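You operate a simulated robot arm through the tools that you are given. There is no shell and no other tool. Be economical: measure what you need, move in short steps, check, and stop when the job is done.

You are at the controls of a simulated robot arm. One attempt, no reset.

JOB
Fetch the cup that says "keep" from the top of the long steel table and set it on the square steel tray. Take the small white block that says "C" from the top of the long steel table and put it on the loading shelf of the front loader. Stack the mould plate labelled "P1" from the top of the long steel table on top of the mould plate that says "P2". Put the 62 mm knobbed cream block from the top of the long steel table on the deck past the end of the arm and the 56 mm knobbed cream block on the rear deck of the back press. Put one of the white blocks from the top of the long steel table on the rear deck of the back press. Pull the flour bin lid open. The order is free. Set down upright: knobbed cream block.

It is judged by the outcome, as a careful person would: the job done as asked, and still so three seconds after it is handed in. It fails if anything else is knocked over, pushed out of place, dropped, spilled or broken. A push-on lid holds only when it is set on centred and level and pressed home; a screw cap is set on level and turned clockwise until tight.

ROBOT AND FRAMES
A 6-joint arm with a fingered hand on a trunk, on a base that drives. Base frame: it is fixed to the floor where the robot stands at the start and does not move with it; the origin is under the middle of the robot, x ahead of it, y to its left, z up; the surface under the hand at the start is at about z = 0.83. Lengths are in m, angles in degrees, forces in N, time in s.
With the tool pointing down near the work surface it reaches from about 0.42 to 0.82 m from the robot's upright axis, wherever it stands. Its first joint turns from -166.0 to 166.0 degrees. Places, roughly: cup [0.5, 0, 0.75]; deck past the end of the arm (15x27 cm) [5.3, -0.34, 0.7]; flour bin lid [7.7, -9, 1.1]; knobbed cream block [0.5, -0.5, 0.75]; loading shelf of the front loader [4.9, -0.3, 0.7]; mould plate [0.5, -0.5, 0.75]; rear deck of the back press [3.1, -2.8, 0.8]; small white block [0.5, 0, 0.75]; square steel tray (10x11x2 cm) [0.4, 0.4, 0.8]; white block (7x5x4 cm) [0.4, -0.1, 0.8]. Payload 4 kg.
The tool frame sits at the grasp point between the pads (the TCP): z along the fingers, y along the line on which they close. The tips reach 0.02 m beyond it. The gripper opens to 0.14 m. The gripper's body begins 0.054 m behind the TCP. The gripper is a hand of 3 fingers: y runs from the thumb to the fingers, the wrist lies at [0, 0, -0.215] in the tool frame, and closing takes about 1.5 s.
Orientation is that of the tool frame in the base frame, as a unit quaternion [x, y, z, w]. With the fingers straight down and closing along the base's y, the tool's x points along the base's -x, its y along +y and its z along -z.

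CONTROLS
- The arm moves only by the tool send_rows. Its argument "targets" is a list of rows, each a list of 7 numbers: the shift along the base's x, y, z in mm, then the turn, a rotation vector about the base's x, y, z in degrees, then the finger opening in mm, from 0 to 140. In form: [[x, y, z, ax, ay, az, hand], ...]. A call has 1 to 20 rows; each row shifts and turns the commanded pose from where the row before left it. Rows are played at 5 a second. More than 0.05 m and 8.6 degrees between two rows, or a gripper value outside its range, and nothing of the call is played. Where a pose cannot be reached the arm comes as near as it can. A force on the tool above 40 N (or 10 N above the force at the start of the call, whichever is more), or a blocked arm, ends the call early, and 0.2 s more pass. The fingers move at their own pace (about 0.045 m/s each) and stop on an object; they squeeze with about 25 N. The grip force told is the motor's: it shows also when the fingers shut on nothing. Time passes only in rows, and 0.2 s behind the last, so rows that do not move let the fingers close. The reply holds the time, the measured pose of the TCP, the force on the tool along the base axes, the opening and the grip force, in the units named above and with some noise, with the torque about the TCP (base axes, N m) and any sound that the robot's microphone picked up, and new pictures: "views" is both (left out), scene, wrist or none.
- Cameras (640 x 400 px; columns grow to the right, rows downward): "scene" is now at [0.0501, 0.1655, 1.5183]; the picture's right is [-0.33, -0.94, 0.00], its down [-0.75, 0.27, -0.60] and it looks along [0.57, -0.20, -0.80] (base axes); focal length 256 px, centre (320, 200). "wrist" rides on the gripper at [0.074, -0.043, -0.079] in the tool frame; the picture's right is [0.50, 0.87, 0.00], its down [-0.59, 0.34, -0.73] and it looks along [-0.64, 0.37, 0.68] (tool axes); focal length 275 px, centre (320, 200). There is no depth. A picture from a camera that has moved, and an enlarged one, comes with that camera's place and axes in the base frame and with its lens.
- lift_body(by): slides the trunk up (or, below 0, down) by that many m; the arm and the scene camera ride with it, the base frame stays. It gives what a move gives, with no picture.
- steer(legs): drives the robot by 1 to 6 legs, each [ahead, left, turn to the left] in m, m and degrees, along the robot's own axes; the way and the turn of a leg run together, so that a leg with both is an arc; at most 1.5 m and 180 degrees a leg. The arm and the cameras ride along, it lands a little off, and it stops where it bumps. It gives what a move gives, and a new picture of the scene camera.
- grasp_type(shape): the hand has 3 fingers and takes this shape, open, in about a second: jaw (thumb against the fingers, like two jaws); tri (thumb and two fingers); tip (a fingertip pinch); poke (one finger out to press); point (the index stretched); flat (the hand flat); cup (the hand cupped); fist (a fist). The gripper value then closes the fingers along that shape, each until it touches; the sizes above hold for jaw. It gives what a move gives, with no picture.
- aim_head(pan, tilt): turns the head with the scene camera to pan (to the left, within 120 degrees either way) and tilt (down, from -29 to 69), counted from straight ahead of the robot. It gives what a move gives, and a new picture of the scene camera.
- enlarge(camera, box): a new picture of the part [left, top, right, bottom] of that camera's present view, enlarged. No time passes.
- job_done(): hands the job in; it is judged then, once.

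Go step by step. Nothing tells you exact positions but the pictures and the camera data: compare them with the known pose of the tool, close in by small moves and look again before you grip or let go. The budget is 196 turns and 260 pictures, counting those below and the enlarged ones. Unless the task says otherwise, let go and move clear before handing in, and close with one line.

The tools are called as name(argument=value, ...) on one line, values as JSON. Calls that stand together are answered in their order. send_rows: Moves the arm, as the interface text tells. Its arguments: {"type":"object","properties":{"targets":{"type":"array"},"views":{"type":"string","enum":["both","scene","wrist","none"]}},"required":["targets"]} The other tools are called the same way: lift_body (by) slides the trunk up or down; grasp_type (shape) gives the hand a shape; steer (legs) drives the base; aim_head (pan, tilt) turns the head that bears the scene camera; enlarge (camera, box) takes an enlarged picture of a part of a camera's view; job_done () hands the job in.

At the start:

```text
t: 0.0
tcp_pos: [0.4216, -0.2473, 1.1392]
orientation: [0.0, 1.0, 0.0, 0.0]
force: [-1.1, 1.3, -0.9]
ft_torque: [0.0, -0.03, -0.01]
gripper_width: 0.1402
grasp_force: 0.1
shape: jaw
trunk travel left (down, up): [-0.125, 0.465]
robot x, y, heading: [0.0009, 0.0026, -0.1]
head pan, tilt: [-19.5, 52.8]
```

scene: 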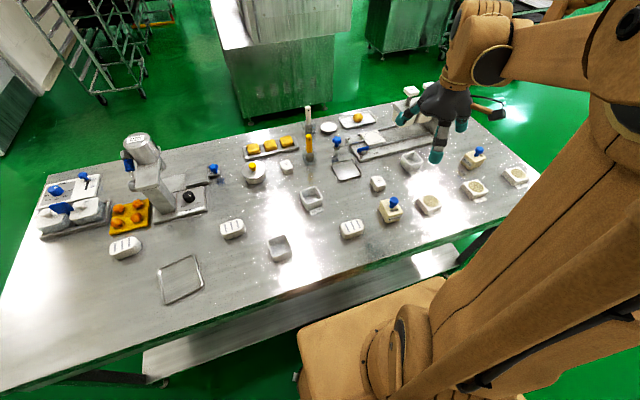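
wrist: 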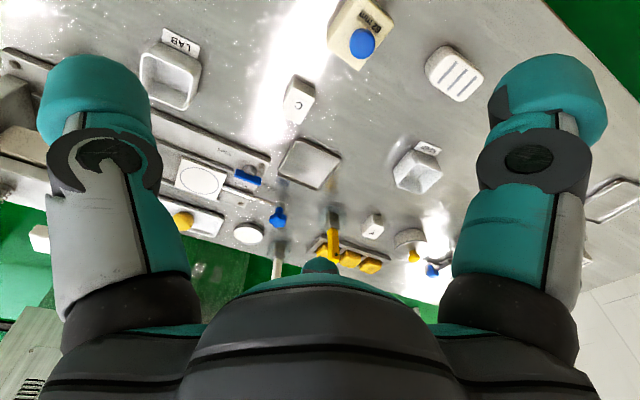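

I see the long steel table with cups, blocks, plates and a square tray. I'll enlarge parts of the view to read labels first.

enlarge(camera="scene", box=[220, 90, 400, 280])

enlarge(camera="scene", box=[360, 80, 540, 240])

enlarge(camera="scene", box=[20, 120, 260, 310])

```text
2.11 times, centred on (310, 185) of scene
camera zoom: at [0.0501, 0.1655, 1.5183], right [-0.33, -0.94, 0.0], down [-0.75, 0.27, -0.6], along [0.57, -0.2, -0.8], focal length 538 px, centre (341, 232)
```

zoom: 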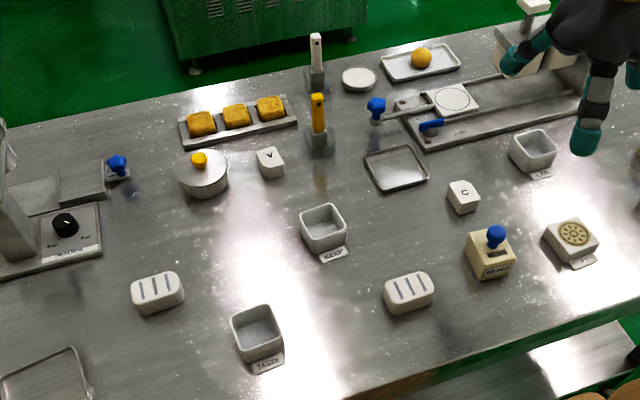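

```text
2.50 times, centred on (450, 160) of scene
camera zoom: at [0.0501, 0.1655, 1.5183], right [-0.33, -0.94, 0.0], down [-0.75, 0.27, -0.6], along [0.57, -0.2, -0.8], focal length 639 px, centre (-5, 300)
```

zoom: 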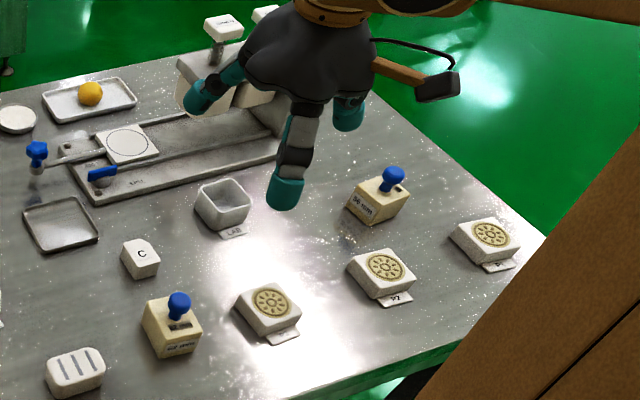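

```text
2.11 times, centred on (140, 215) of scene
camera zoom: at [0.0501, 0.1655, 1.5183], right [-0.33, -0.94, 0.0], down [-0.75, 0.27, -0.6], along [0.57, -0.2, -0.8], focal length 538 px, centre (699, 168)
```

zoom: 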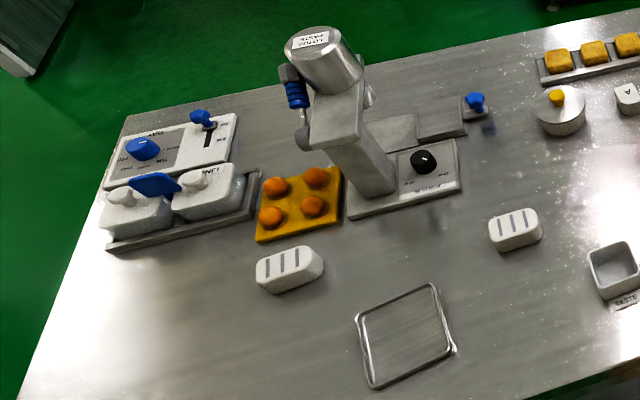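

I can make out cups TASTE, KEEP and LAB, and plates P? / P2 / P1. I'll zoom tighter to confirm labels.

enlarge(camera="scene", box=[440, 140, 540, 220])

enlarge(camera="scene", box=[370, 170, 460, 230])

enlarge(camera="scene", box=[260, 150, 400, 250])

```text
5.00 times, centred on (490, 180) of scene
camera zoom: at [0.0501, 0.1655, 1.5183], right [-0.33, -0.94, 0.0], down [-0.75, 0.27, -0.6], along [0.57, -0.2, -0.8], focal length 1278 px, centre (-530, 300)
```

zoom: 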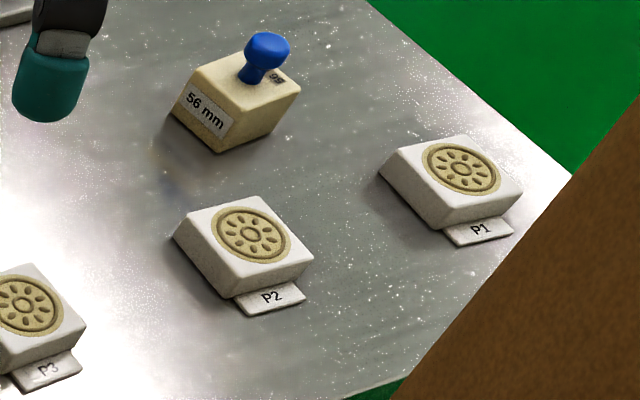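

```text
6.67 times, centred on (415, 200) of scene
camera zoom: at [0.0501, 0.1655, 1.5183], right [-0.33, -0.94, 0.0], down [-0.75, 0.27, -0.6], along [0.57, -0.2, -0.8], focal length 1704 px, centre (-313, 200)
```

zoom: 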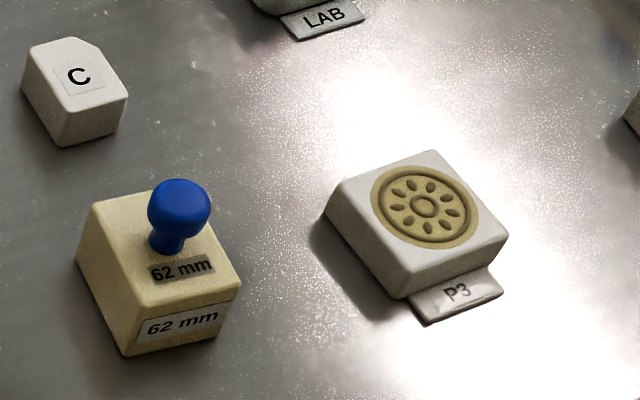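

```text
4.00 times, centred on (330, 200) of scene
camera zoom: at [0.0501, 0.1655, 1.5183], right [-0.33, -0.94, 0.0], down [-0.75, 0.27, -0.6], along [0.57, -0.2, -0.8], focal length 1023 px, centre (280, 200)
```

zoom: 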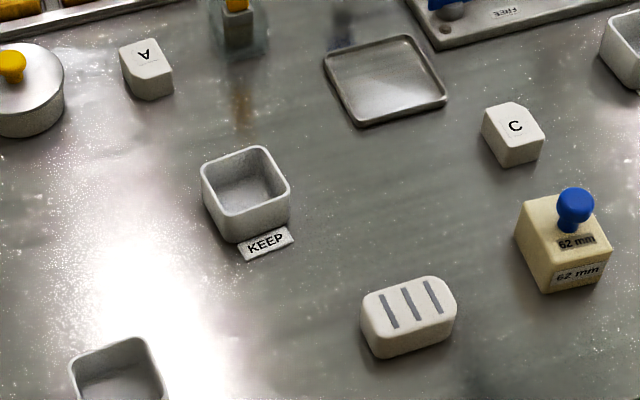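

The KEEP cup is near (0.53, 0.00), the square tray near (0.42, 0.44), and everything is roughly aligned with the base axes. I'll move the hand above the cup and look.

send_rows(targets=[[15, 35, -15, 0, 0, 0, 140], [15, 35, -15, 0, 0, 0, 140], [15, 35, -15, 0, 0, 0, 140], [15, 35, -15, 0, 0, 0, 140], [15, 35, -15, 0, 0, 0, 140], [15, 35, -15, 0, 0, 0, 140], [16, 32, -29, 0, 0, 0, 140], [0, 0, 0, 0, 0, 0, 140]])

```text
t: 1.8
tcp_pos: [0.5274, -0.0049, 1.0202]
orientation: [0.0, 1.0, 0.0, 0.0]
force: [1.0, 0.6, 0.0]
ft_torque: [-0.01, 0.0, 0.0]
gripper_width: 0.1397
grasp_force: 0.2
shape: jaw
trunk travel left (down, up): [-0.125, 0.465]
robot x, y, heading: [-0.0044, -0.0014, 0.1]
head pan, tilt: [-19.5, 52.8]
camera scene: at [0.0499, 0.1655, 1.5183], right [-0.33, -0.94, 0.0], down [-0.75, 0.27, -0.6], along [0.57, -0.2, -0.8], focal length 256 px, centre (320, 200)
camera wrist: at [0.452, -0.0463, 1.0984], right [-0.5, 0.87, 0.0], down [0.59, 0.34, 0.73], along [0.64, 0.37, -0.68], focal length 275 px, centre (320, 200)
```

scene: 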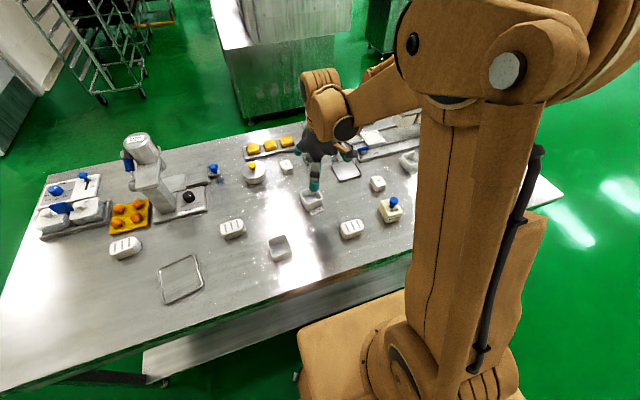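
wrist: 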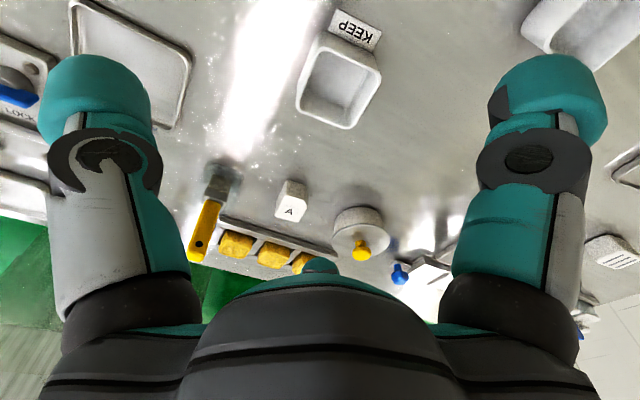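

The hand seems to have three fingers spaced around, so I'll check how it closes in jaw shape by partly closing in the air.

send_rows(targets=[[0, 0, 0, 0, 0, 0, 40], [0, 0, 0, 0, 0, 0, 40], [0, 0, 0, 0, 0, 0, 40], [0, 0, 0, 0, 0, 0, 40], [0, 0, 0, 0, 0, 0, 40], [0, 0, 0, 0, 0, 0, 40], [0, 0, 0, 0, 0, 0, 40]])

enlarge(camera="scene", box=[250, 110, 410, 220])

```text
t: 3.4
tcp_pos: [0.5273, -0.0049, 1.0213]
orientation: [0.0, 1.0, 0.0, 0.0]
force: [0.6, 0.4, -0.1]
ft_torque: [-0.02, 0.0, -0.01]
gripper_width: 0.0405
grasp_force: 0.0
shape: jaw
trunk travel left (down, up): [-0.125, 0.465]
robot x, y, heading: [-0.002, -0.0002, -0.3]
head pan, tilt: [-19.5, 52.8]
camera scene: at [0.0502, 0.1656, 1.5183], right [-0.33, -0.94, 0.0], down [-0.75, 0.27, -0.6], along [0.57, -0.2, -0.8], focal length 256 px, centre (320, 200)
camera wrist: at [0.4521, -0.0465, 1.0986], right [-0.5, 0.87, 0.0], down [0.59, 0.34, 0.73], along [0.64, 0.37, -0.68], focal length 275 px, centre (320, 200)
```

scene: 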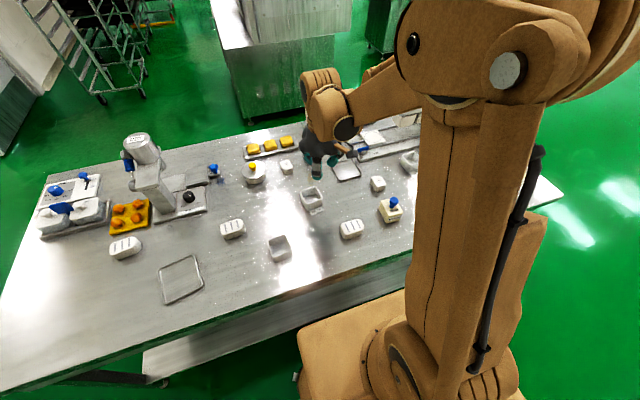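
wrist: 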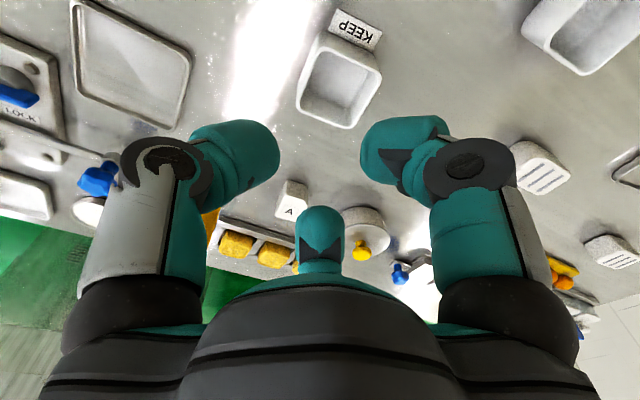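

```text
3.64 times, centred on (330, 165) of scene
camera zoom: at [0.0502, 0.1656, 1.5183], right [-0.33, -0.94, 0.0], down [-0.75, 0.27, -0.6], along [0.57, -0.2, -0.8], focal length 930 px, centre (284, 327)
```

zoom: 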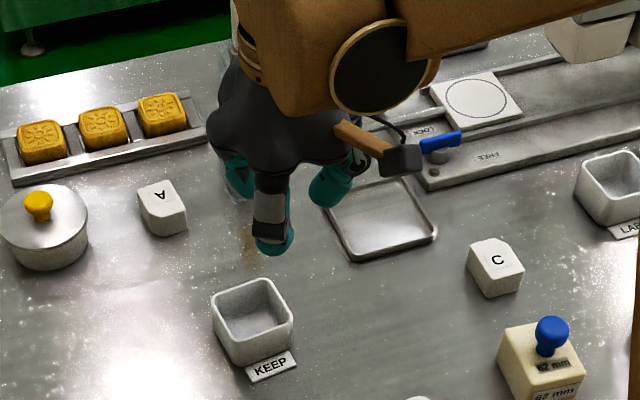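

In jaw shape the three fingers close radially at 120°. I'll see what other shapes look like.

grasp_type(shape="tip")

send_rows(targets=[[0, 0, 0, 0, 0, 0, 60], [0, 0, 0, 0, 0, 0, 60], [0, 0, 0, 0, 0, 0, 60], [0, 0, 0, 0, 0, 0, 60], [0, 0, 0, 0, 0, 0, 60], [0, 0, 0, 0, 0, 0, 60], [0, 0, 0, 0, 0, 0, 60]], views="wrist")

grasp_type(shape="tri")

send_rows(targets=[[0, 0, 0, 0, 0, 0, 60], [0, 0, 0, 0, 0, 0, 60], [0, 0, 0, 0, 0, 0, 60], [0, 0, 0, 0, 0, 0, 60], [0, 0, 0, 0, 0, 0, 60], [0, 0, 0, 0, 0, 0, 60], [0, 0, 0, 0, 0, 0, 60]], views="wrist")

```text
t: 4.3
tcp_pos: [0.527, -0.0043, 1.0202]
orientation: [0.001, 1.0, 0.001, 0.0]
force: [-0.4, -0.4, -0.1]
ft_torque: [-0.05, -0.03, 0.03]
gripper_width: 0.1398
grasp_force: 0.1
shape: tip
trunk travel left (down, up): [-0.125, 0.465]
robot x, y, heading: [0.0012, -0.0019, 0.0]
head pan, tilt: [-19.5, 52.8]
```

```text
t: 5.9
tcp_pos: [0.5263, -0.0053, 1.0205]
orientation: [0.0, 1.0, 0.0, 0.0]
force: [-0.1, 0.2, 0.1]
ft_torque: [-0.03, -0.02, -0.03]
gripper_width: 0.0603
grasp_force: 0.0
shape: tip
trunk travel left (down, up): [-0.125, 0.465]
robot x, y, heading: [0.0025, 0.0005, 0.2]
head pan, tilt: [-19.5, 52.8]
camera wrist: at [0.4521, -0.0465, 1.0986], right [-0.5, 0.87, 0.0], down [0.59, 0.34, 0.73], along [0.64, 0.37, -0.68], focal length 275 px, centre (320, 200)
```

wrist: 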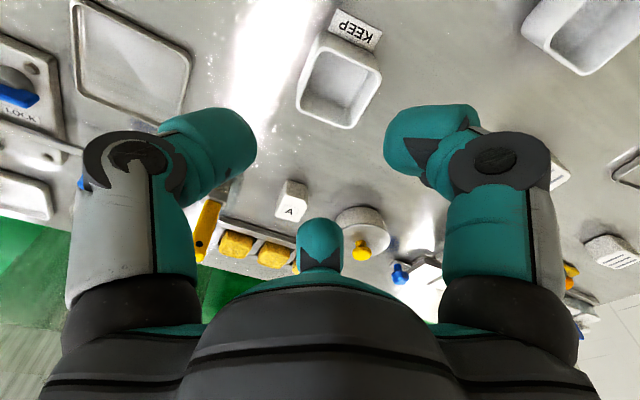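

```text
t: 6.8
tcp_pos: [0.5275, -0.0046, 1.0209]
orientation: [0.0, 1.0, 0.0, -0.001]
force: [0.0, -0.5, 0.2]
ft_torque: [-0.02, 0.01, 0.03]
gripper_width: 0.1401
grasp_force: 0.1
shape: tri
trunk travel left (down, up): [-0.125, 0.465]
robot x, y, heading: [0.0002, 0.0018, -0.4]
head pan, tilt: [-19.5, 52.8]
```

```text
t: 8.4
tcp_pos: [0.5272, -0.0042, 1.0197]
orientation: [0.0, 1.0, -0.001, 0.0]
force: [0.2, 0.6, -0.6]
ft_torque: [-0.03, 0.0, 0.0]
gripper_width: 0.0604
grasp_force: 0.0
shape: tri
trunk travel left (down, up): [-0.125, 0.465]
robot x, y, heading: [0.0027, 0.0002, 0.1]
head pan, tilt: [-19.5, 52.8]
camera wrist: at [0.4521, -0.0465, 1.0986], right [-0.5, 0.87, 0.0], down [0.59, 0.34, 0.73], along [0.64, 0.37, -0.68], focal length 275 px, centre (320, 200)
```

wrist: 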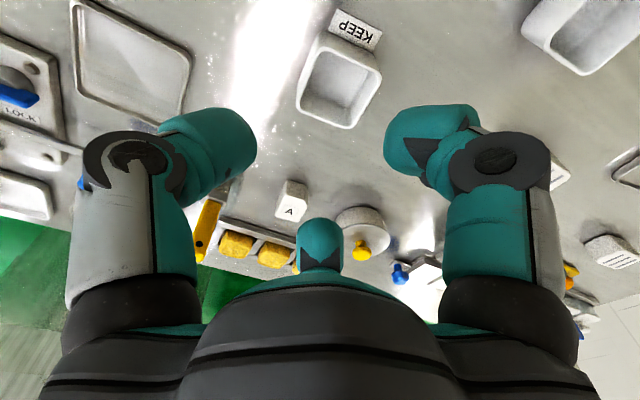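

All shapes look alike, so I'll use jaw. The cup is at about (0.535, 0.021), rim about z 0.88, with the table at z 0.83. I'll centre and descend partway.

grasp_type(shape="jaw")

send_rows(targets=[[7, 26, 0, 0, 0, 0, 140], [0, 0, -40, 0, 0, 0, 140], [0, 0, -40, 0, 0, 0, 140], [0, 0, -30, 0, 0, 0, 140], [0, 0, 0, 0, 0, 0, 140]])

enlarge(camera="scene", box=[270, 140, 370, 220])

```text
t: 9.3
tcp_pos: [0.5279, -0.0048, 1.0208]
orientation: [0.0, 1.0, 0.0, 0.001]
force: [0.1, 0.1, -0.3]
ft_torque: [-0.02, 0.02, 0.01]
gripper_width: 0.1402
grasp_force: 0.0
shape: jaw
trunk travel left (down, up): [-0.125, 0.465]
robot x, y, heading: [-0.0016, -0.0047, -0.1]
head pan, tilt: [-19.5, 52.8]
```

```text
t: 10.5
tcp_pos: [0.5343, 0.0215, 0.9106]
orientation: [0.001, 1.0, -0.001, 0.0]
force: [-0.5, 0.1, -0.2]
ft_torque: [-0.02, 0.01, 0.0]
gripper_width: 0.1399
grasp_force: 0.1
shape: jaw
trunk travel left (down, up): [-0.125, 0.465]
robot x, y, heading: [0.0016, 0.0001, 0.2]
head pan, tilt: [-19.5, 52.8]
camera scene: at [0.0501, 0.1656, 1.5183], right [-0.33, -0.94, 0.0], down [-0.75, 0.27, -0.6], along [0.57, -0.2, -0.8], focal length 256 px, centre (320, 200)
camera wrist: at [0.4587, -0.0198, 0.9884], right [-0.5, 0.87, 0.0], down [0.59, 0.34, 0.73], along [0.64, 0.37, -0.68], focal length 275 px, centre (320, 200)
```

scene: 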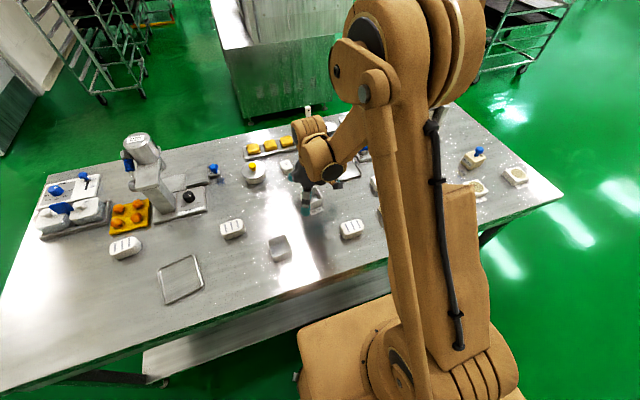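
wrist: 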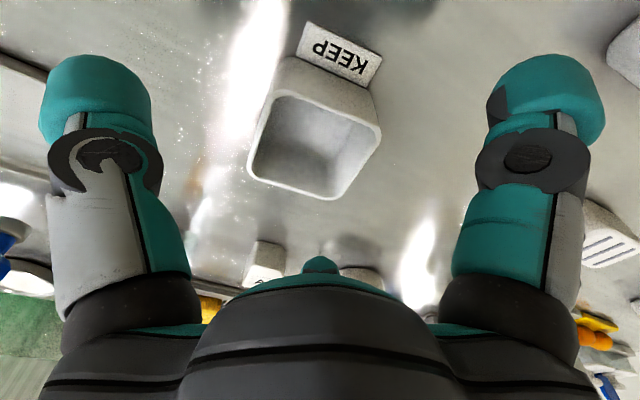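

```text
5.00 times, centred on (320, 180) of scene
camera zoom: at [0.0501, 0.1656, 1.5183], right [-0.33, -0.94, 0.0], down [-0.75, 0.27, -0.6], along [0.57, -0.2, -0.8], focal length 1278 px, centre (320, 300)
```

zoom: 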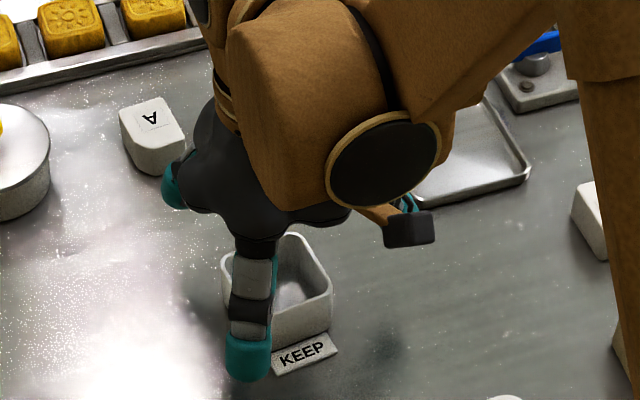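

The cup is nearly centred under the hand. I'll nudge by a few mm, lower to grip height, and close.

send_rows(targets=[[-3, -4, -24, 0, 0, 0, 140], [0, 0, -22, 0, 0, 0, 140], [0, 0, 0, 0, 0, 0, 60], [0, 0, 0, 0, 0, 0, 50], [0, 0, 0, 0, 0, 0, 50], [0, 0, 0, 0, 0, 0, 50], [0, 0, 0, 0, 0, 0, 50], [0, 0, 0, 0, 0, 0, 50], [0, 0, 0, 0, 0, 0, 50], [0, 0, 0, 0, 0, 0, 50]], views="wrist")

enlarge(camera="scene", box=[270, 140, 370, 220])

```text
t: 12.7
tcp_pos: [0.5327, 0.018, 0.8644]
orientation: [0.0, 1.0, 0.0, 0.0]
force: [-0.5, -0.2, -0.1]
ft_torque: [-0.01, 0.01, 0.03]
gripper_width: 0.0581
grasp_force: 24.5
shape: jaw
trunk travel left (down, up): [-0.125, 0.465]
robot x, y, heading: [-0.0005, 0.0015, -0.2]
head pan, tilt: [-19.5, 52.8]
camera wrist: at [0.4555, -0.024, 0.9427], right [-0.5, 0.87, 0.0], down [0.59, 0.34, 0.73], along [0.64, 0.37, -0.68], focal length 275 px, centre (320, 200)
```

wrist: 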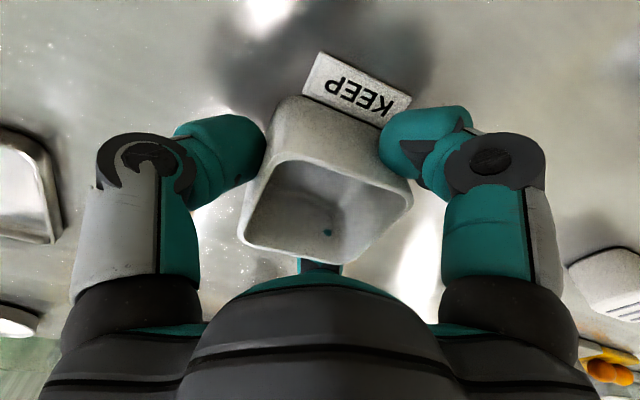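

```text
5.00 times, centred on (320, 180) of scene
camera zoom: at [0.0503, 0.1657, 1.5183], right [-0.33, -0.94, 0.0], down [-0.75, 0.27, -0.6], along [0.57, -0.2, -0.8], focal length 1278 px, centre (320, 300)
```

zoom: 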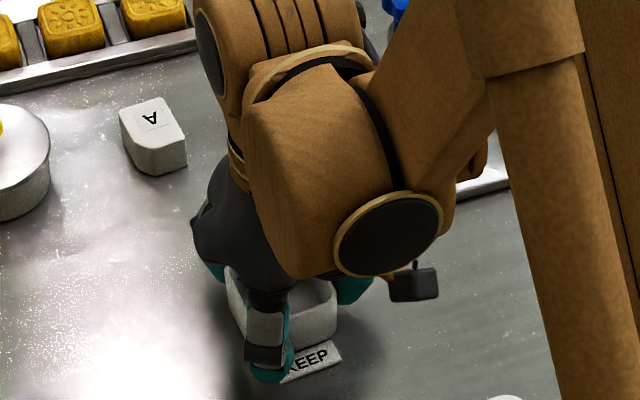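

Gripped with 24.5 N. I'll lift and check.

send_rows(targets=[[0, 0, 30, 0, 0, 0, 45], [0, 0, 40, 0, 0, 0, 45], [0, 0, 40, 0, 0, 0, 45], [-10, 40, 0, 0, 0, 0, 45], [-10, 45, 0, 0, 0, 0, 45], [-10, 45, 0, 0, 0, 0, 45]])

```text
t: 14.1
tcp_pos: [0.5019, 0.1482, 0.9739]
orientation: [0.0, 1.0, 0.0, 0.0]
force: [-0.1, -0.2, 0.6]
ft_torque: [0.0, 0.01, -0.02]
gripper_width: 0.0583
grasp_force: 25.5
shape: jaw
trunk travel left (down, up): [-0.125, 0.465]
robot x, y, heading: [-0.0001, -0.0008, -0.1]
head pan, tilt: [-19.5, 52.8]
camera scene: at [0.0501, 0.1663, 1.5182], right [-0.33, -0.94, 0.0], down [-0.75, 0.27, -0.6], along [0.57, -0.2, -0.8], focal length 256 px, centre (320, 200)
camera wrist: at [0.426, 0.1058, 1.0517], right [-0.5, 0.87, 0.0], down [0.59, 0.34, 0.73], along [0.64, 0.37, -0.68], focal length 275 px, centre (320, 200)
```

scene: 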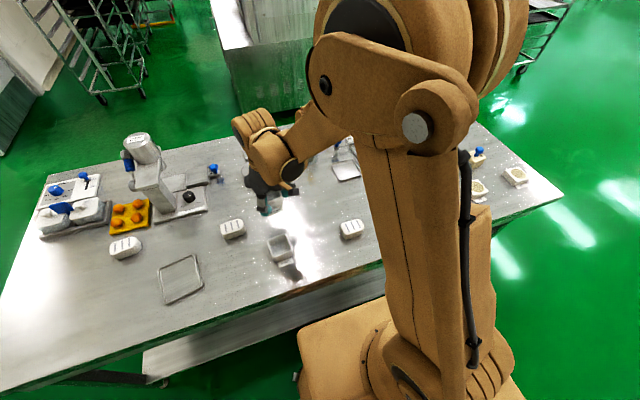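
wrist: 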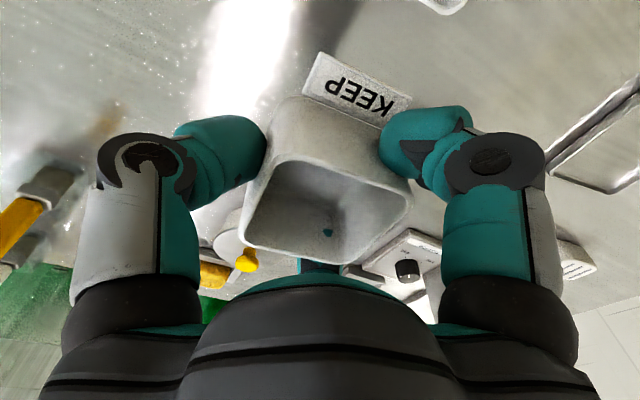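

The tag lifts with the cup. I'll carry it above the left tray at about (0.413, 0.437) and look.

send_rows(targets=[[-11, 41, 0, 0, 0, 0, 45], [-11, 41, 0, 0, 0, 0, 45], [-11, 41, 0, 0, 0, 0, 45], [-11, 41, 0, 0, 0, 0, 45], [-11, 41, 0, 0, 0, 0, 45], [-11, 41, 0, 0, 0, 0, 45], [-8, 43, -20, 0, 0, 0, 45], [0, 0, -20, 0, 0, 0, 45], [0, 0, 0, 0, 0, 0, 45]])

enlarge(camera="scene", box=[130, 220, 230, 310])

```text
t: 16.1
tcp_pos: [0.4246, 0.4361, 0.9353]
orientation: [0.001, 1.0, 0.0, 0.0]
force: [-0.4, 0.3, -0.1]
ft_torque: [-0.04, -0.03, 0.0]
gripper_width: 0.0583
grasp_force: 24.6
shape: jaw
trunk travel left (down, up): [-0.125, 0.465]
robot x, y, heading: [0.0011, -0.0028, 0.1]
head pan, tilt: [-19.5, 52.8]
camera scene: at [0.0501, 0.1659, 1.5183], right [-0.33, -0.94, 0.0], down [-0.75, 0.27, -0.6], along [0.57, -0.2, -0.8], focal length 256 px, centre (320, 200)
camera wrist: at [0.3505, 0.3952, 1.0127], right [-0.5, 0.87, 0.0], down [0.59, 0.34, 0.73], along [0.64, 0.37, -0.68], focal length 275 px, centre (320, 200)
```

scene: 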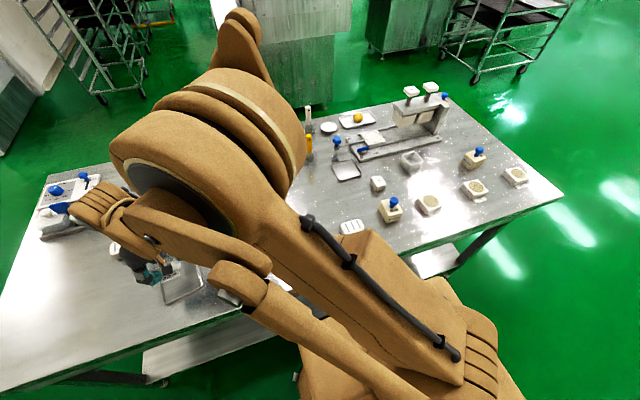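
wrist: 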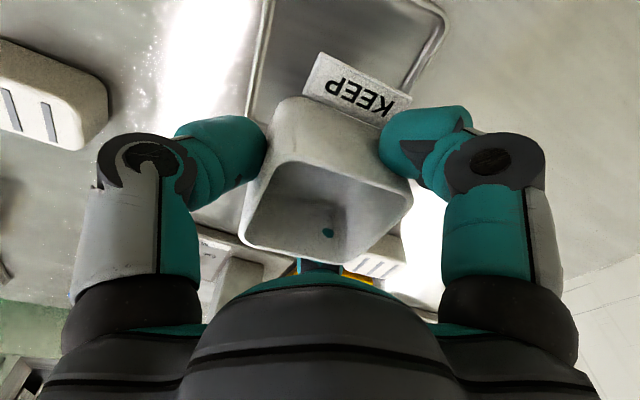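

```text
4.44 times, centred on (180, 265) of scene
camera zoom: at [0.0501, 0.1659, 1.5183], right [-0.33, -0.94, 0.0], down [-0.75, 0.27, -0.6], along [0.57, -0.2, -0.8], focal length 1136 px, centre (942, -89)
```

zoom: 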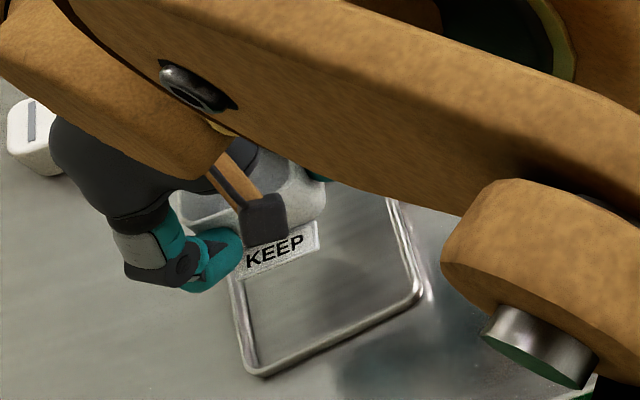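

The cup is over the tray; I'll shift 9 mm back so cup plus tag lie inside the rim, then lower.

send_rows(targets=[[-9, 2, -20, 0, 0, 0, 45], [0, 0, -25, 0, 0, 0, 45], [0, 0, -10, 0, 0, 0, 45], [0, 0, -5, 0, 0, 0, 45], [0, 0, 0, 0, 0, 0, 45]], views="wrist")

enlarge(camera="scene", box=[130, 220, 230, 310])

```text
t: 17.3
tcp_pos: [0.4164, 0.439, 0.8735]
orientation: [0.0, 1.0, 0.0, 0.0]
force: [-0.3, -0.3, -0.3]
ft_torque: [0.0, 0.01, 0.02]
gripper_width: 0.0582
grasp_force: 25.1
shape: jaw
trunk travel left (down, up): [-0.125, 0.465]
robot x, y, heading: [-0.001, -0.002, -0.3]
head pan, tilt: [-19.5, 52.8]
camera wrist: at [0.3412, 0.3973, 0.9518], right [-0.5, 0.87, 0.0], down [0.59, 0.34, 0.73], along [0.64, 0.37, -0.68], focal length 275 px, centre (320, 200)
```

wrist: 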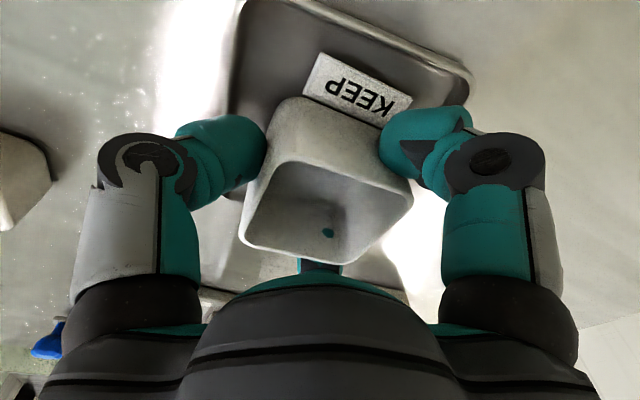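

```text
4.44 times, centred on (180, 265) of scene
camera zoom: at [0.0502, 0.166, 1.5182], right [-0.33, -0.94, 0.0], down [-0.75, 0.27, -0.6], along [0.57, -0.2, -0.8], focal length 1136 px, centre (942, -89)
```

zoom: 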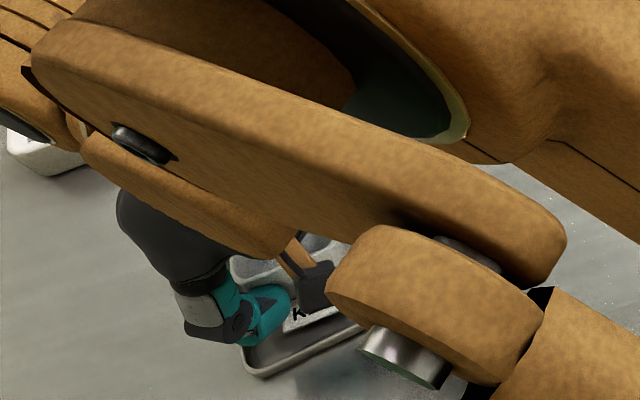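

The tag is inside the tray rim. I'll lower in small steps until contact.

send_rows(targets=[[0, 0, -3, 0, 0, 0, 45], [0, 0, -2, 0, 0, 0, 45], [0, 0, -2, 0, 0, 0, 45], [0, 0, 0, 0, 0, 0, 45]], views="wrist")

```text
t: 18.3
tcp_pos: [0.4166, 0.4385, 0.8668]
orientation: [-0.001, 1.0, 0.0, 0.0]
force: [0.3, -0.1, 10.7]
ft_torque: [0.36, 0.02, 0.01]
gripper_width: 0.0581
grasp_force: 25.0
shape: jaw
trunk travel left (down, up): [-0.125, 0.465]
robot x, y, heading: [-0.0022, -0.0013, -0.0]
head pan, tilt: [-19.5, 52.8]
camera wrist: at [0.3418, 0.3966, 0.9456], right [-0.5, 0.87, 0.0], down [0.59, 0.34, 0.73], along [0.64, 0.37, -0.68], focal length 275 px, centre (320, 200)
```

wrist: 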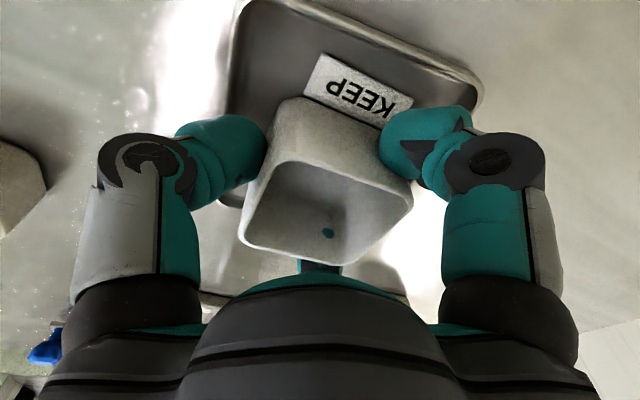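

Contact at the tray floor height. I'll open slightly and check before retreating upward.

send_rows(targets=[[0, 0, 0, 0, 0, 0, 62], [0, 0, 0, 0, 0, 0, 72], [0, 0, 0, 0, 0, 0, 80], [0, 0, 0, 0, 0, 0, 80], [0, 0, 20, 0, 0, 0, 80], [0, 0, 20, 0, 0, 0, 90], [0, 0, 40, 0, 0, 0, 110], [0, 0, 40, 0, 0, 0, 140]])

```text
t: 20.1
tcp_pos: [0.4157, 0.4397, 0.9882]
orientation: [0.0, 1.0, 0.0, 0.0]
force: [0.0, 0.4, 0.0]
ft_torque: [-0.01, 0.02, 0.02]
gripper_width: 0.1393
grasp_force: 0.1
shape: jaw
trunk travel left (down, up): [-0.125, 0.465]
robot x, y, heading: [0.0017, -0.0012, 0.2]
head pan, tilt: [-19.5, 52.8]
camera scene: at [0.0497, 0.1655, 1.5183], right [-0.33, -0.94, 0.0], down [-0.75, 0.27, -0.6], along [0.57, -0.2, -0.8], focal length 256 px, centre (320, 200)
camera wrist: at [0.3403, 0.3973, 1.0667], right [-0.5, 0.87, 0.0], down [0.59, 0.34, 0.73], along [0.64, 0.37, -0.68], focal length 275 px, centre (320, 200)
```

scene: 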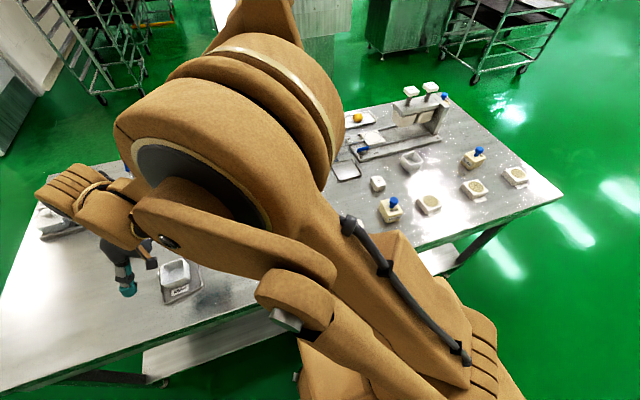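
wrist: 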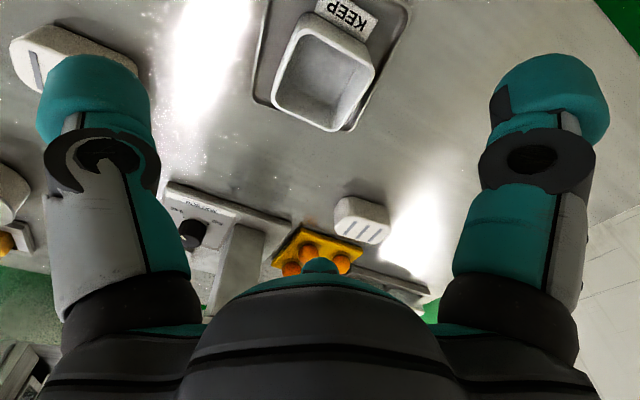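

The cup sits in the tray. Next is plate P1 at about (0.39, -0.67); I'll swing the arm across at safe height.

send_rows(targets=[[8, -46, 10, 0, 0, 0, 140], [8, -47, 10, 0, 0, 0, 140], [8, -47, 10, 0, 0, 0, 140], [8, -48, 0, 0, 0, 0, 140], [8, -48, 0, 0, 0, 0, 140], [8, -48, 0, 0, 0, 0, 140], [8, -48, 0, 0, 0, 0, 140], [8, -48, 0, 0, 0, 0, 140], [8, -48, 0, 0, 0, 0, 140], [8, -48, 0, 0, 0, 0, 140], [0, -48, 0, 0, 0, 0, 140], [-8, -48, 0, 0, 0, 0, 140], [-8, -48, 0, 0, 0, 0, 140], [-8, -48, 0, 0, 0, 0, 140], [-8, -48, 0, 0, 0, 0, 140], [-8, -48, 0, 0, 0, 0, 140], [-8, -48, 0, 0, 0, 0, 140], [-10, -48, 0, 0, 0, 0, 140], [-10, -48, 0, 0, 0, 0, 140]], views="none")

send_rows(targets=[[-15, -46, 0, 0, 0, 0, 140], [-15, -46, 0, 0, 0, 0, 140], [-15, -46, 0, 0, 0, 0, 140], [-2, -48, 0, 0, 0, 0, 140], [0, 0, 0, 0, 0, 0, 140]])

```text
t: 24.1
tcp_pos: [0.4279, -0.4695, 1.0127]
orientation: [0.0, 1.0, 0.0, 0.001]
force: [-0.1, -0.6, -0.5]
ft_torque: [-0.02, -0.01, 0.03]
gripper_width: 0.1396
grasp_force: 0.0
shape: jaw
trunk travel left (down, up): [-0.125, 0.465]
robot x, y, heading: [0.0018, 0.0006, 0.4]
head pan, tilt: [-19.5, 52.8]
```

```text
t: 25.3
tcp_pos: [0.3833, -0.656, 1.0151]
orientation: [-0.001, 1.0, 0.0, -0.001]
force: [0.4, -0.5, -0.1]
ft_torque: [0.01, -0.03, -0.03]
gripper_width: 0.14
grasp_force: 0.0
shape: jaw
trunk travel left (down, up): [-0.125, 0.465]
robot x, y, heading: [0.0004, -0.0027, -0.3]
head pan, tilt: [-19.5, 52.8]
camera scene: at [0.05, 0.1656, 1.5183], right [-0.33, -0.94, 0.0], down [-0.75, 0.27, -0.6], along [0.57, -0.2, -0.8], focal length 256 px, centre (320, 200)
camera wrist: at [0.3078, -0.6975, 1.0947], right [-0.5, 0.87, 0.0], down [0.59, 0.34, 0.73], along [0.64, 0.37, -0.68], focal length 275 px, centre (320, 200)
```

scene: 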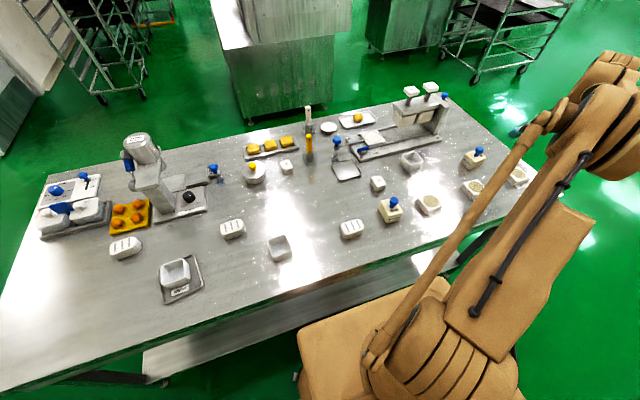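
wrist: 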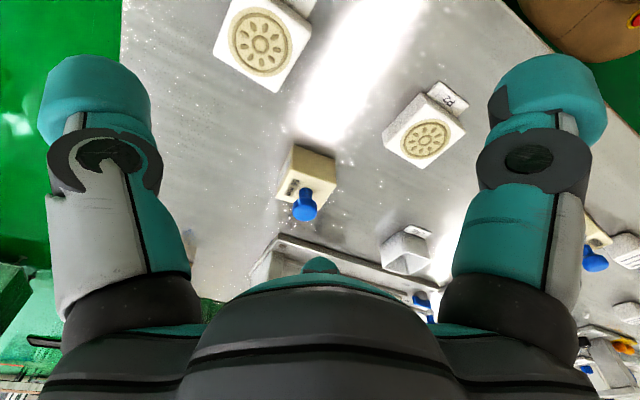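

P1's centre is about (0.396, -0.699), top at z 0.858; P2 is at about (0.398, -0.519). I'll go above P1 and lower.

send_rows(targets=[[13, -43, 0, 0, 0, 0, 140], [0, 0, -40, 0, 0, 0, 140], [0, 0, -40, 0, 0, 0, 140], [0, 0, -25, 0, 0, 0, 140], [0, 0, 0, 0, 0, 0, 140]], views="wrist")

```text
t: 26.5
tcp_pos: [0.396, -0.6986, 0.9114]
orientation: [0.0, 1.0, 0.0, 0.0]
force: [-0.9, 0.2, 0.3]
ft_torque: [-0.01, 0.01, 0.0]
gripper_width: 0.1398
grasp_force: 0.0
shape: jaw
trunk travel left (down, up): [-0.125, 0.465]
robot x, y, heading: [-0.0004, -0.0004, -0.1]
head pan, tilt: [-19.5, 52.8]
camera wrist: at [0.3204, -0.7403, 0.9899], right [-0.5, 0.87, 0.0], down [0.59, 0.34, 0.73], along [0.64, 0.37, -0.68], focal length 275 px, centre (320, 200)
```

wrist: 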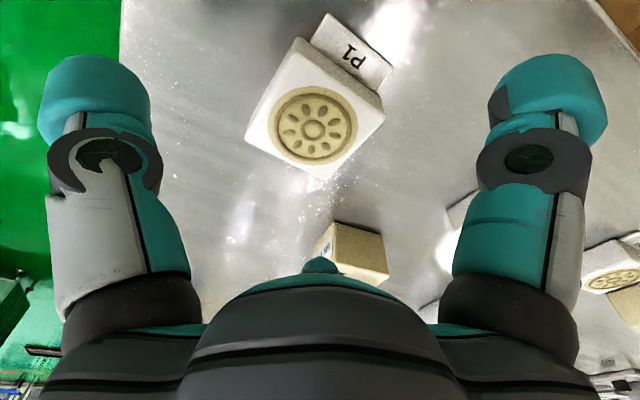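

Centred within a few mm. I'll fine-adjust, lower to TCP z 0.857 and close.

send_rows(targets=[[-2, -4, -20, 0, 0, 0, 140], [0, 0, -20, 0, 0, 0, 140], [0, 0, -14, 0, 0, 0, 140], [0, 0, 0, 0, 0, 0, 80], [0, 0, 0, 0, 0, 0, 60], [0, 0, 0, 0, 0, 0, 45], [0, 0, 0, 0, 0, 0, 45], [0, 0, 0, 0, 0, 0, 45], [0, 0, 0, 0, 0, 0, 45], [0, 0, 0, 0, 0, 0, 45]], views="wrist")

```text
t: 28.7
tcp_pos: [0.3924, -0.6987, 0.86]
orientation: [0.0, 1.0, 0.0, 0.001]
force: [-0.5, -0.5, -0.3]
ft_torque: [0.01, 0.04, 0.0]
gripper_width: 0.0655
grasp_force: 25.0
shape: jaw
out of reach, approached as far as the arm can: row 3
trunk travel left (down, up): [-0.125, 0.465]
robot x, y, heading: [-0.0021, -0.0032, -0.1]
head pan, tilt: [-19.5, 52.8]
camera wrist: at [0.317, -0.7395, 0.9373], right [-0.5, 0.87, 0.0], down [0.59, 0.34, 0.73], along [0.64, 0.37, -0.68], focal length 275 px, centre (320, 200)
```

wrist: 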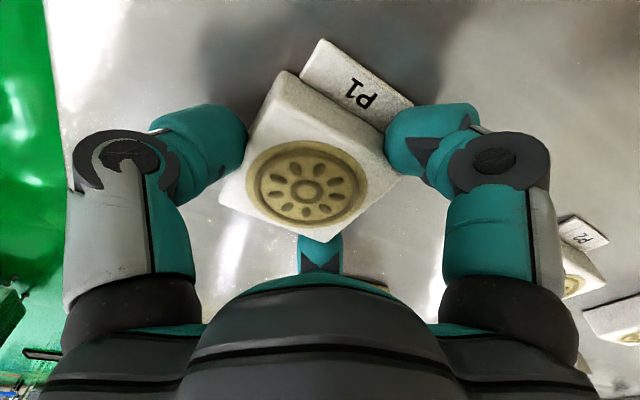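

Gripped P1. I'll lift, move partway towards P2 and look for fine alignment.

send_rows(targets=[[0, 0, 30, 0, 0, 0, 45], [0, 10, 30, 0, 0, 0, 45], [3, 30, 30, 0, 0, 0, 45], [0, 30, 0, 0, 0, 0, 45], [0, 0, 0, 0, 0, 0, 45]])

enlarge(camera="scene", box=[430, 140, 550, 220])

```text
t: 29.9
tcp_pos: [0.3952, -0.6296, 0.9473]
orientation: [0.0, 1.0, 0.0, 0.0]
force: [0.4, -0.5, -1.3]
ft_torque: [-0.01, 0.01, 0.04]
gripper_width: 0.0654
grasp_force: 25.3
shape: jaw
trunk travel left (down, up): [-0.125, 0.465]
robot x, y, heading: [0.0012, -0.0004, 0.0]
head pan, tilt: [-19.5, 52.8]
camera scene: at [0.0503, 0.165, 1.5183], right [-0.33, -0.94, 0.0], down [-0.75, 0.27, -0.6], along [0.57, -0.2, -0.8], focal length 256 px, centre (320, 200)
camera wrist: at [0.319, -0.6703, 1.0255], right [-0.5, 0.87, 0.0], down [0.59, 0.34, 0.73], along [0.64, 0.37, -0.68], focal length 275 px, centre (320, 200)
```

scene: 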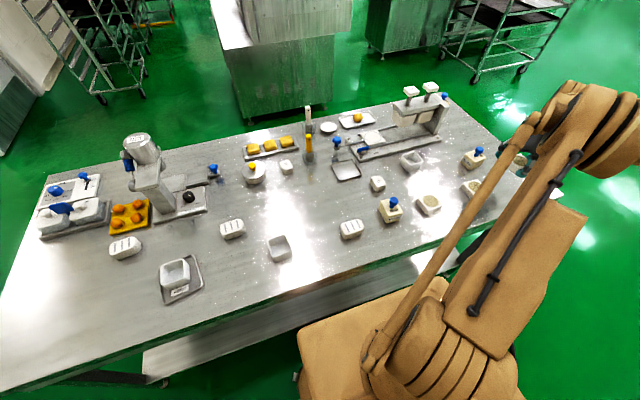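
wrist: 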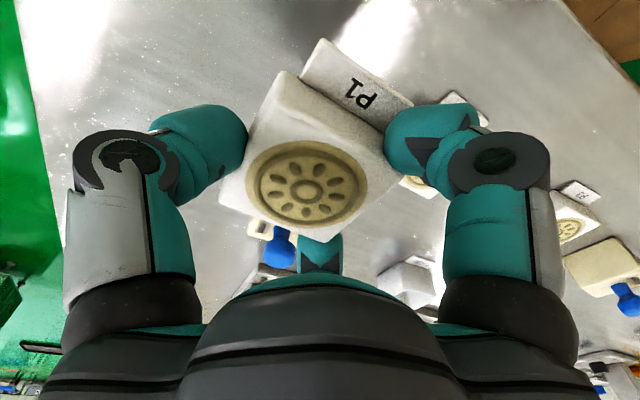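

```text
5.00 times, centred on (490, 180) of scene
camera zoom: at [0.0503, 0.165, 1.5183], right [-0.33, -0.94, 0.0], down [-0.75, 0.27, -0.6], along [0.57, -0.2, -0.8], focal length 1278 px, centre (-530, 300)
```

zoom: 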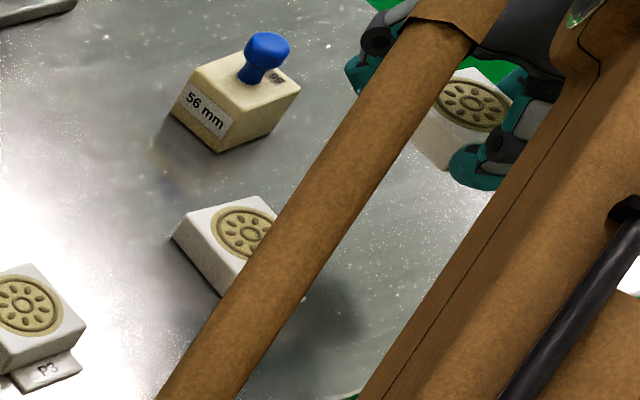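

P1's centre sits about (-2, -9) mm from the TCP. I'll move over P2 and look.

send_rows(targets=[[2, 40, 0, 0, 0, 0, 45], [2, 40, 0, 0, 0, 0, 45], [1, 40, -10, 0, 0, 0, 45], [0, 0, -20, 0, 0, 0, 45], [0, 0, 0, 0, 0, 0, 45]])

enlarge(camera="scene", box=[440, 140, 540, 220])

```text
t: 31.1
tcp_pos: [0.4007, -0.5069, 0.9193]
orientation: [-0.001, 1.0, 0.0, 0.0]
force: [0.4, -0.6, -0.7]
ft_torque: [0.03, -0.01, -0.01]
gripper_width: 0.0651
grasp_force: 25.0
shape: jaw
trunk travel left (down, up): [-0.125, 0.465]
robot x, y, heading: [0.0027, 0.0023, 0.0]
head pan, tilt: [-19.5, 52.8]
camera scene: at [0.0501, 0.1652, 1.5183], right [-0.33, -0.94, 0.0], down [-0.75, 0.27, -0.6], along [0.57, -0.2, -0.8], focal length 256 px, centre (320, 200)
camera wrist: at [0.3258, -0.5491, 0.9975], right [-0.5, 0.87, 0.0], down [0.59, 0.34, 0.73], along [0.64, 0.37, -0.68], focal length 275 px, centre (320, 200)
```

scene: 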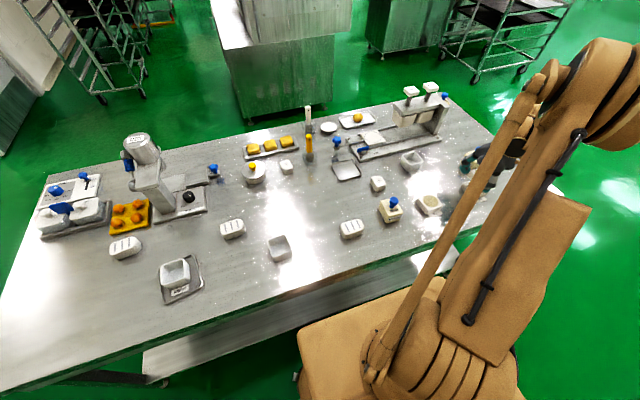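
wrist: 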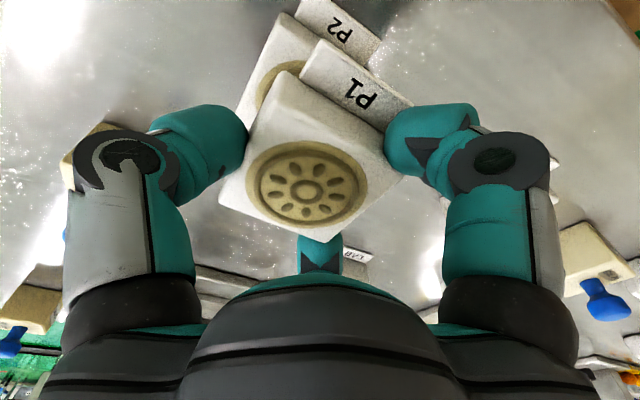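

```text
5.00 times, centred on (490, 180) of scene
camera zoom: at [0.0501, 0.1652, 1.5183], right [-0.33, -0.94, 0.0], down [-0.75, 0.27, -0.6], along [0.57, -0.2, -0.8], focal length 1278 px, centre (-530, 300)
```

zoom: 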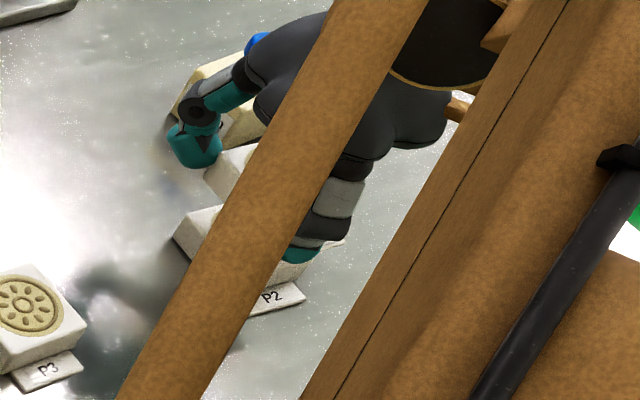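

Tag comparison says P1 should shift about 5 mm in -y; rotation matches. Then lower to just above contact.

send_rows(targets=[[-1, -5, -10, 0, 0, 0, 45], [0, 0, -12, 0, 0, 0, 45], [0, 0, -4, 0, 0, 0, 45], [0, 0, 0, 0, 0, 0, 45]], views="wrist")

```text
t: 32.1
tcp_pos: [0.3981, -0.5131, 0.8949]
orientation: [0.0, 1.0, 0.001, 0.0]
force: [-0.5, -0.2, -1.0]
ft_torque: [0.0, 0.02, -0.02]
gripper_width: 0.0653
grasp_force: 25.2
shape: jaw
trunk travel left (down, up): [-0.125, 0.465]
robot x, y, heading: [0.0036, -0.0007, 0.1]
head pan, tilt: [-19.5, 52.8]
camera wrist: at [0.3233, -0.5552, 0.9717], right [-0.5, 0.87, 0.0], down [0.59, 0.34, 0.73], along [0.64, 0.37, -0.68], focal length 275 px, centre (320, 200)
```

wrist: 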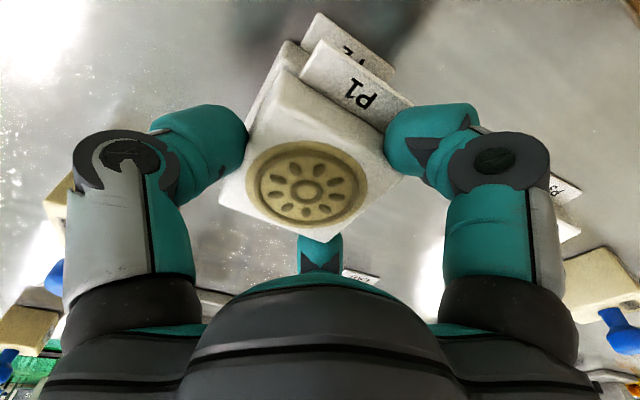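

Alignment now matches within a couple of mm. Lowering to contact.

send_rows(targets=[[0, 0, -3, 0, 0, 0, 45], [0, 0, -2, 0, 0, 0, 45], [0, 0, -2, 0, 0, 0, 45], [0, 0, 0, 0, 0, 0, 45]], views="none")

```text
t: 33.1
tcp_pos: [0.3978, -0.5133, 0.8862]
orientation: [0.0, 1.0, 0.0, 0.0]
force: [-0.2, 0.8, -0.8]
ft_torque: [0.03, -0.01, 0.0]
gripper_width: 0.0652
grasp_force: 25.1
shape: jaw
trunk travel left (down, up): [-0.125, 0.465]
robot x, y, heading: [0.0016, -0.0006, -0.1]
head pan, tilt: [-19.5, 52.8]
```

send_rows(targets=[[0, 0, -1.5, 0, 0, 0, 45], [0, 0, -1.5, 0, 0, 0, 45], [0, 0, 0, 0, 0, 0, 45]], views="wrist")

```text
t: 33.9
tcp_pos: [0.399, -0.5135, 0.8838]
orientation: [0.0, 1.0, 0.0, -0.001]
force: [1.8, -2.6, 11.1]
ft_torque: [-0.16, -0.02, 0.06]
gripper_width: 0.0655
grasp_force: 25.2
shape: jaw
trunk travel left (down, up): [-0.125, 0.465]
robot x, y, heading: [0.002, 0.0003, 0.0]
head pan, tilt: [-19.5, 52.8]
camera wrist: at [0.3231, -0.5548, 0.9619], right [-0.5, 0.87, 0.0], down [0.59, 0.34, 0.73], along [0.64, 0.37, -0.68], focal length 275 px, centre (320, 200)
```

wrist: 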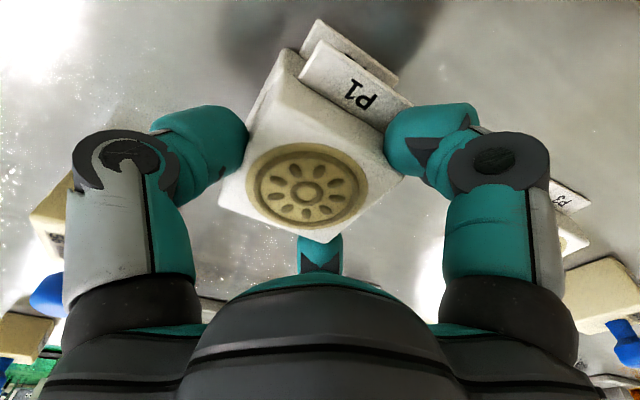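

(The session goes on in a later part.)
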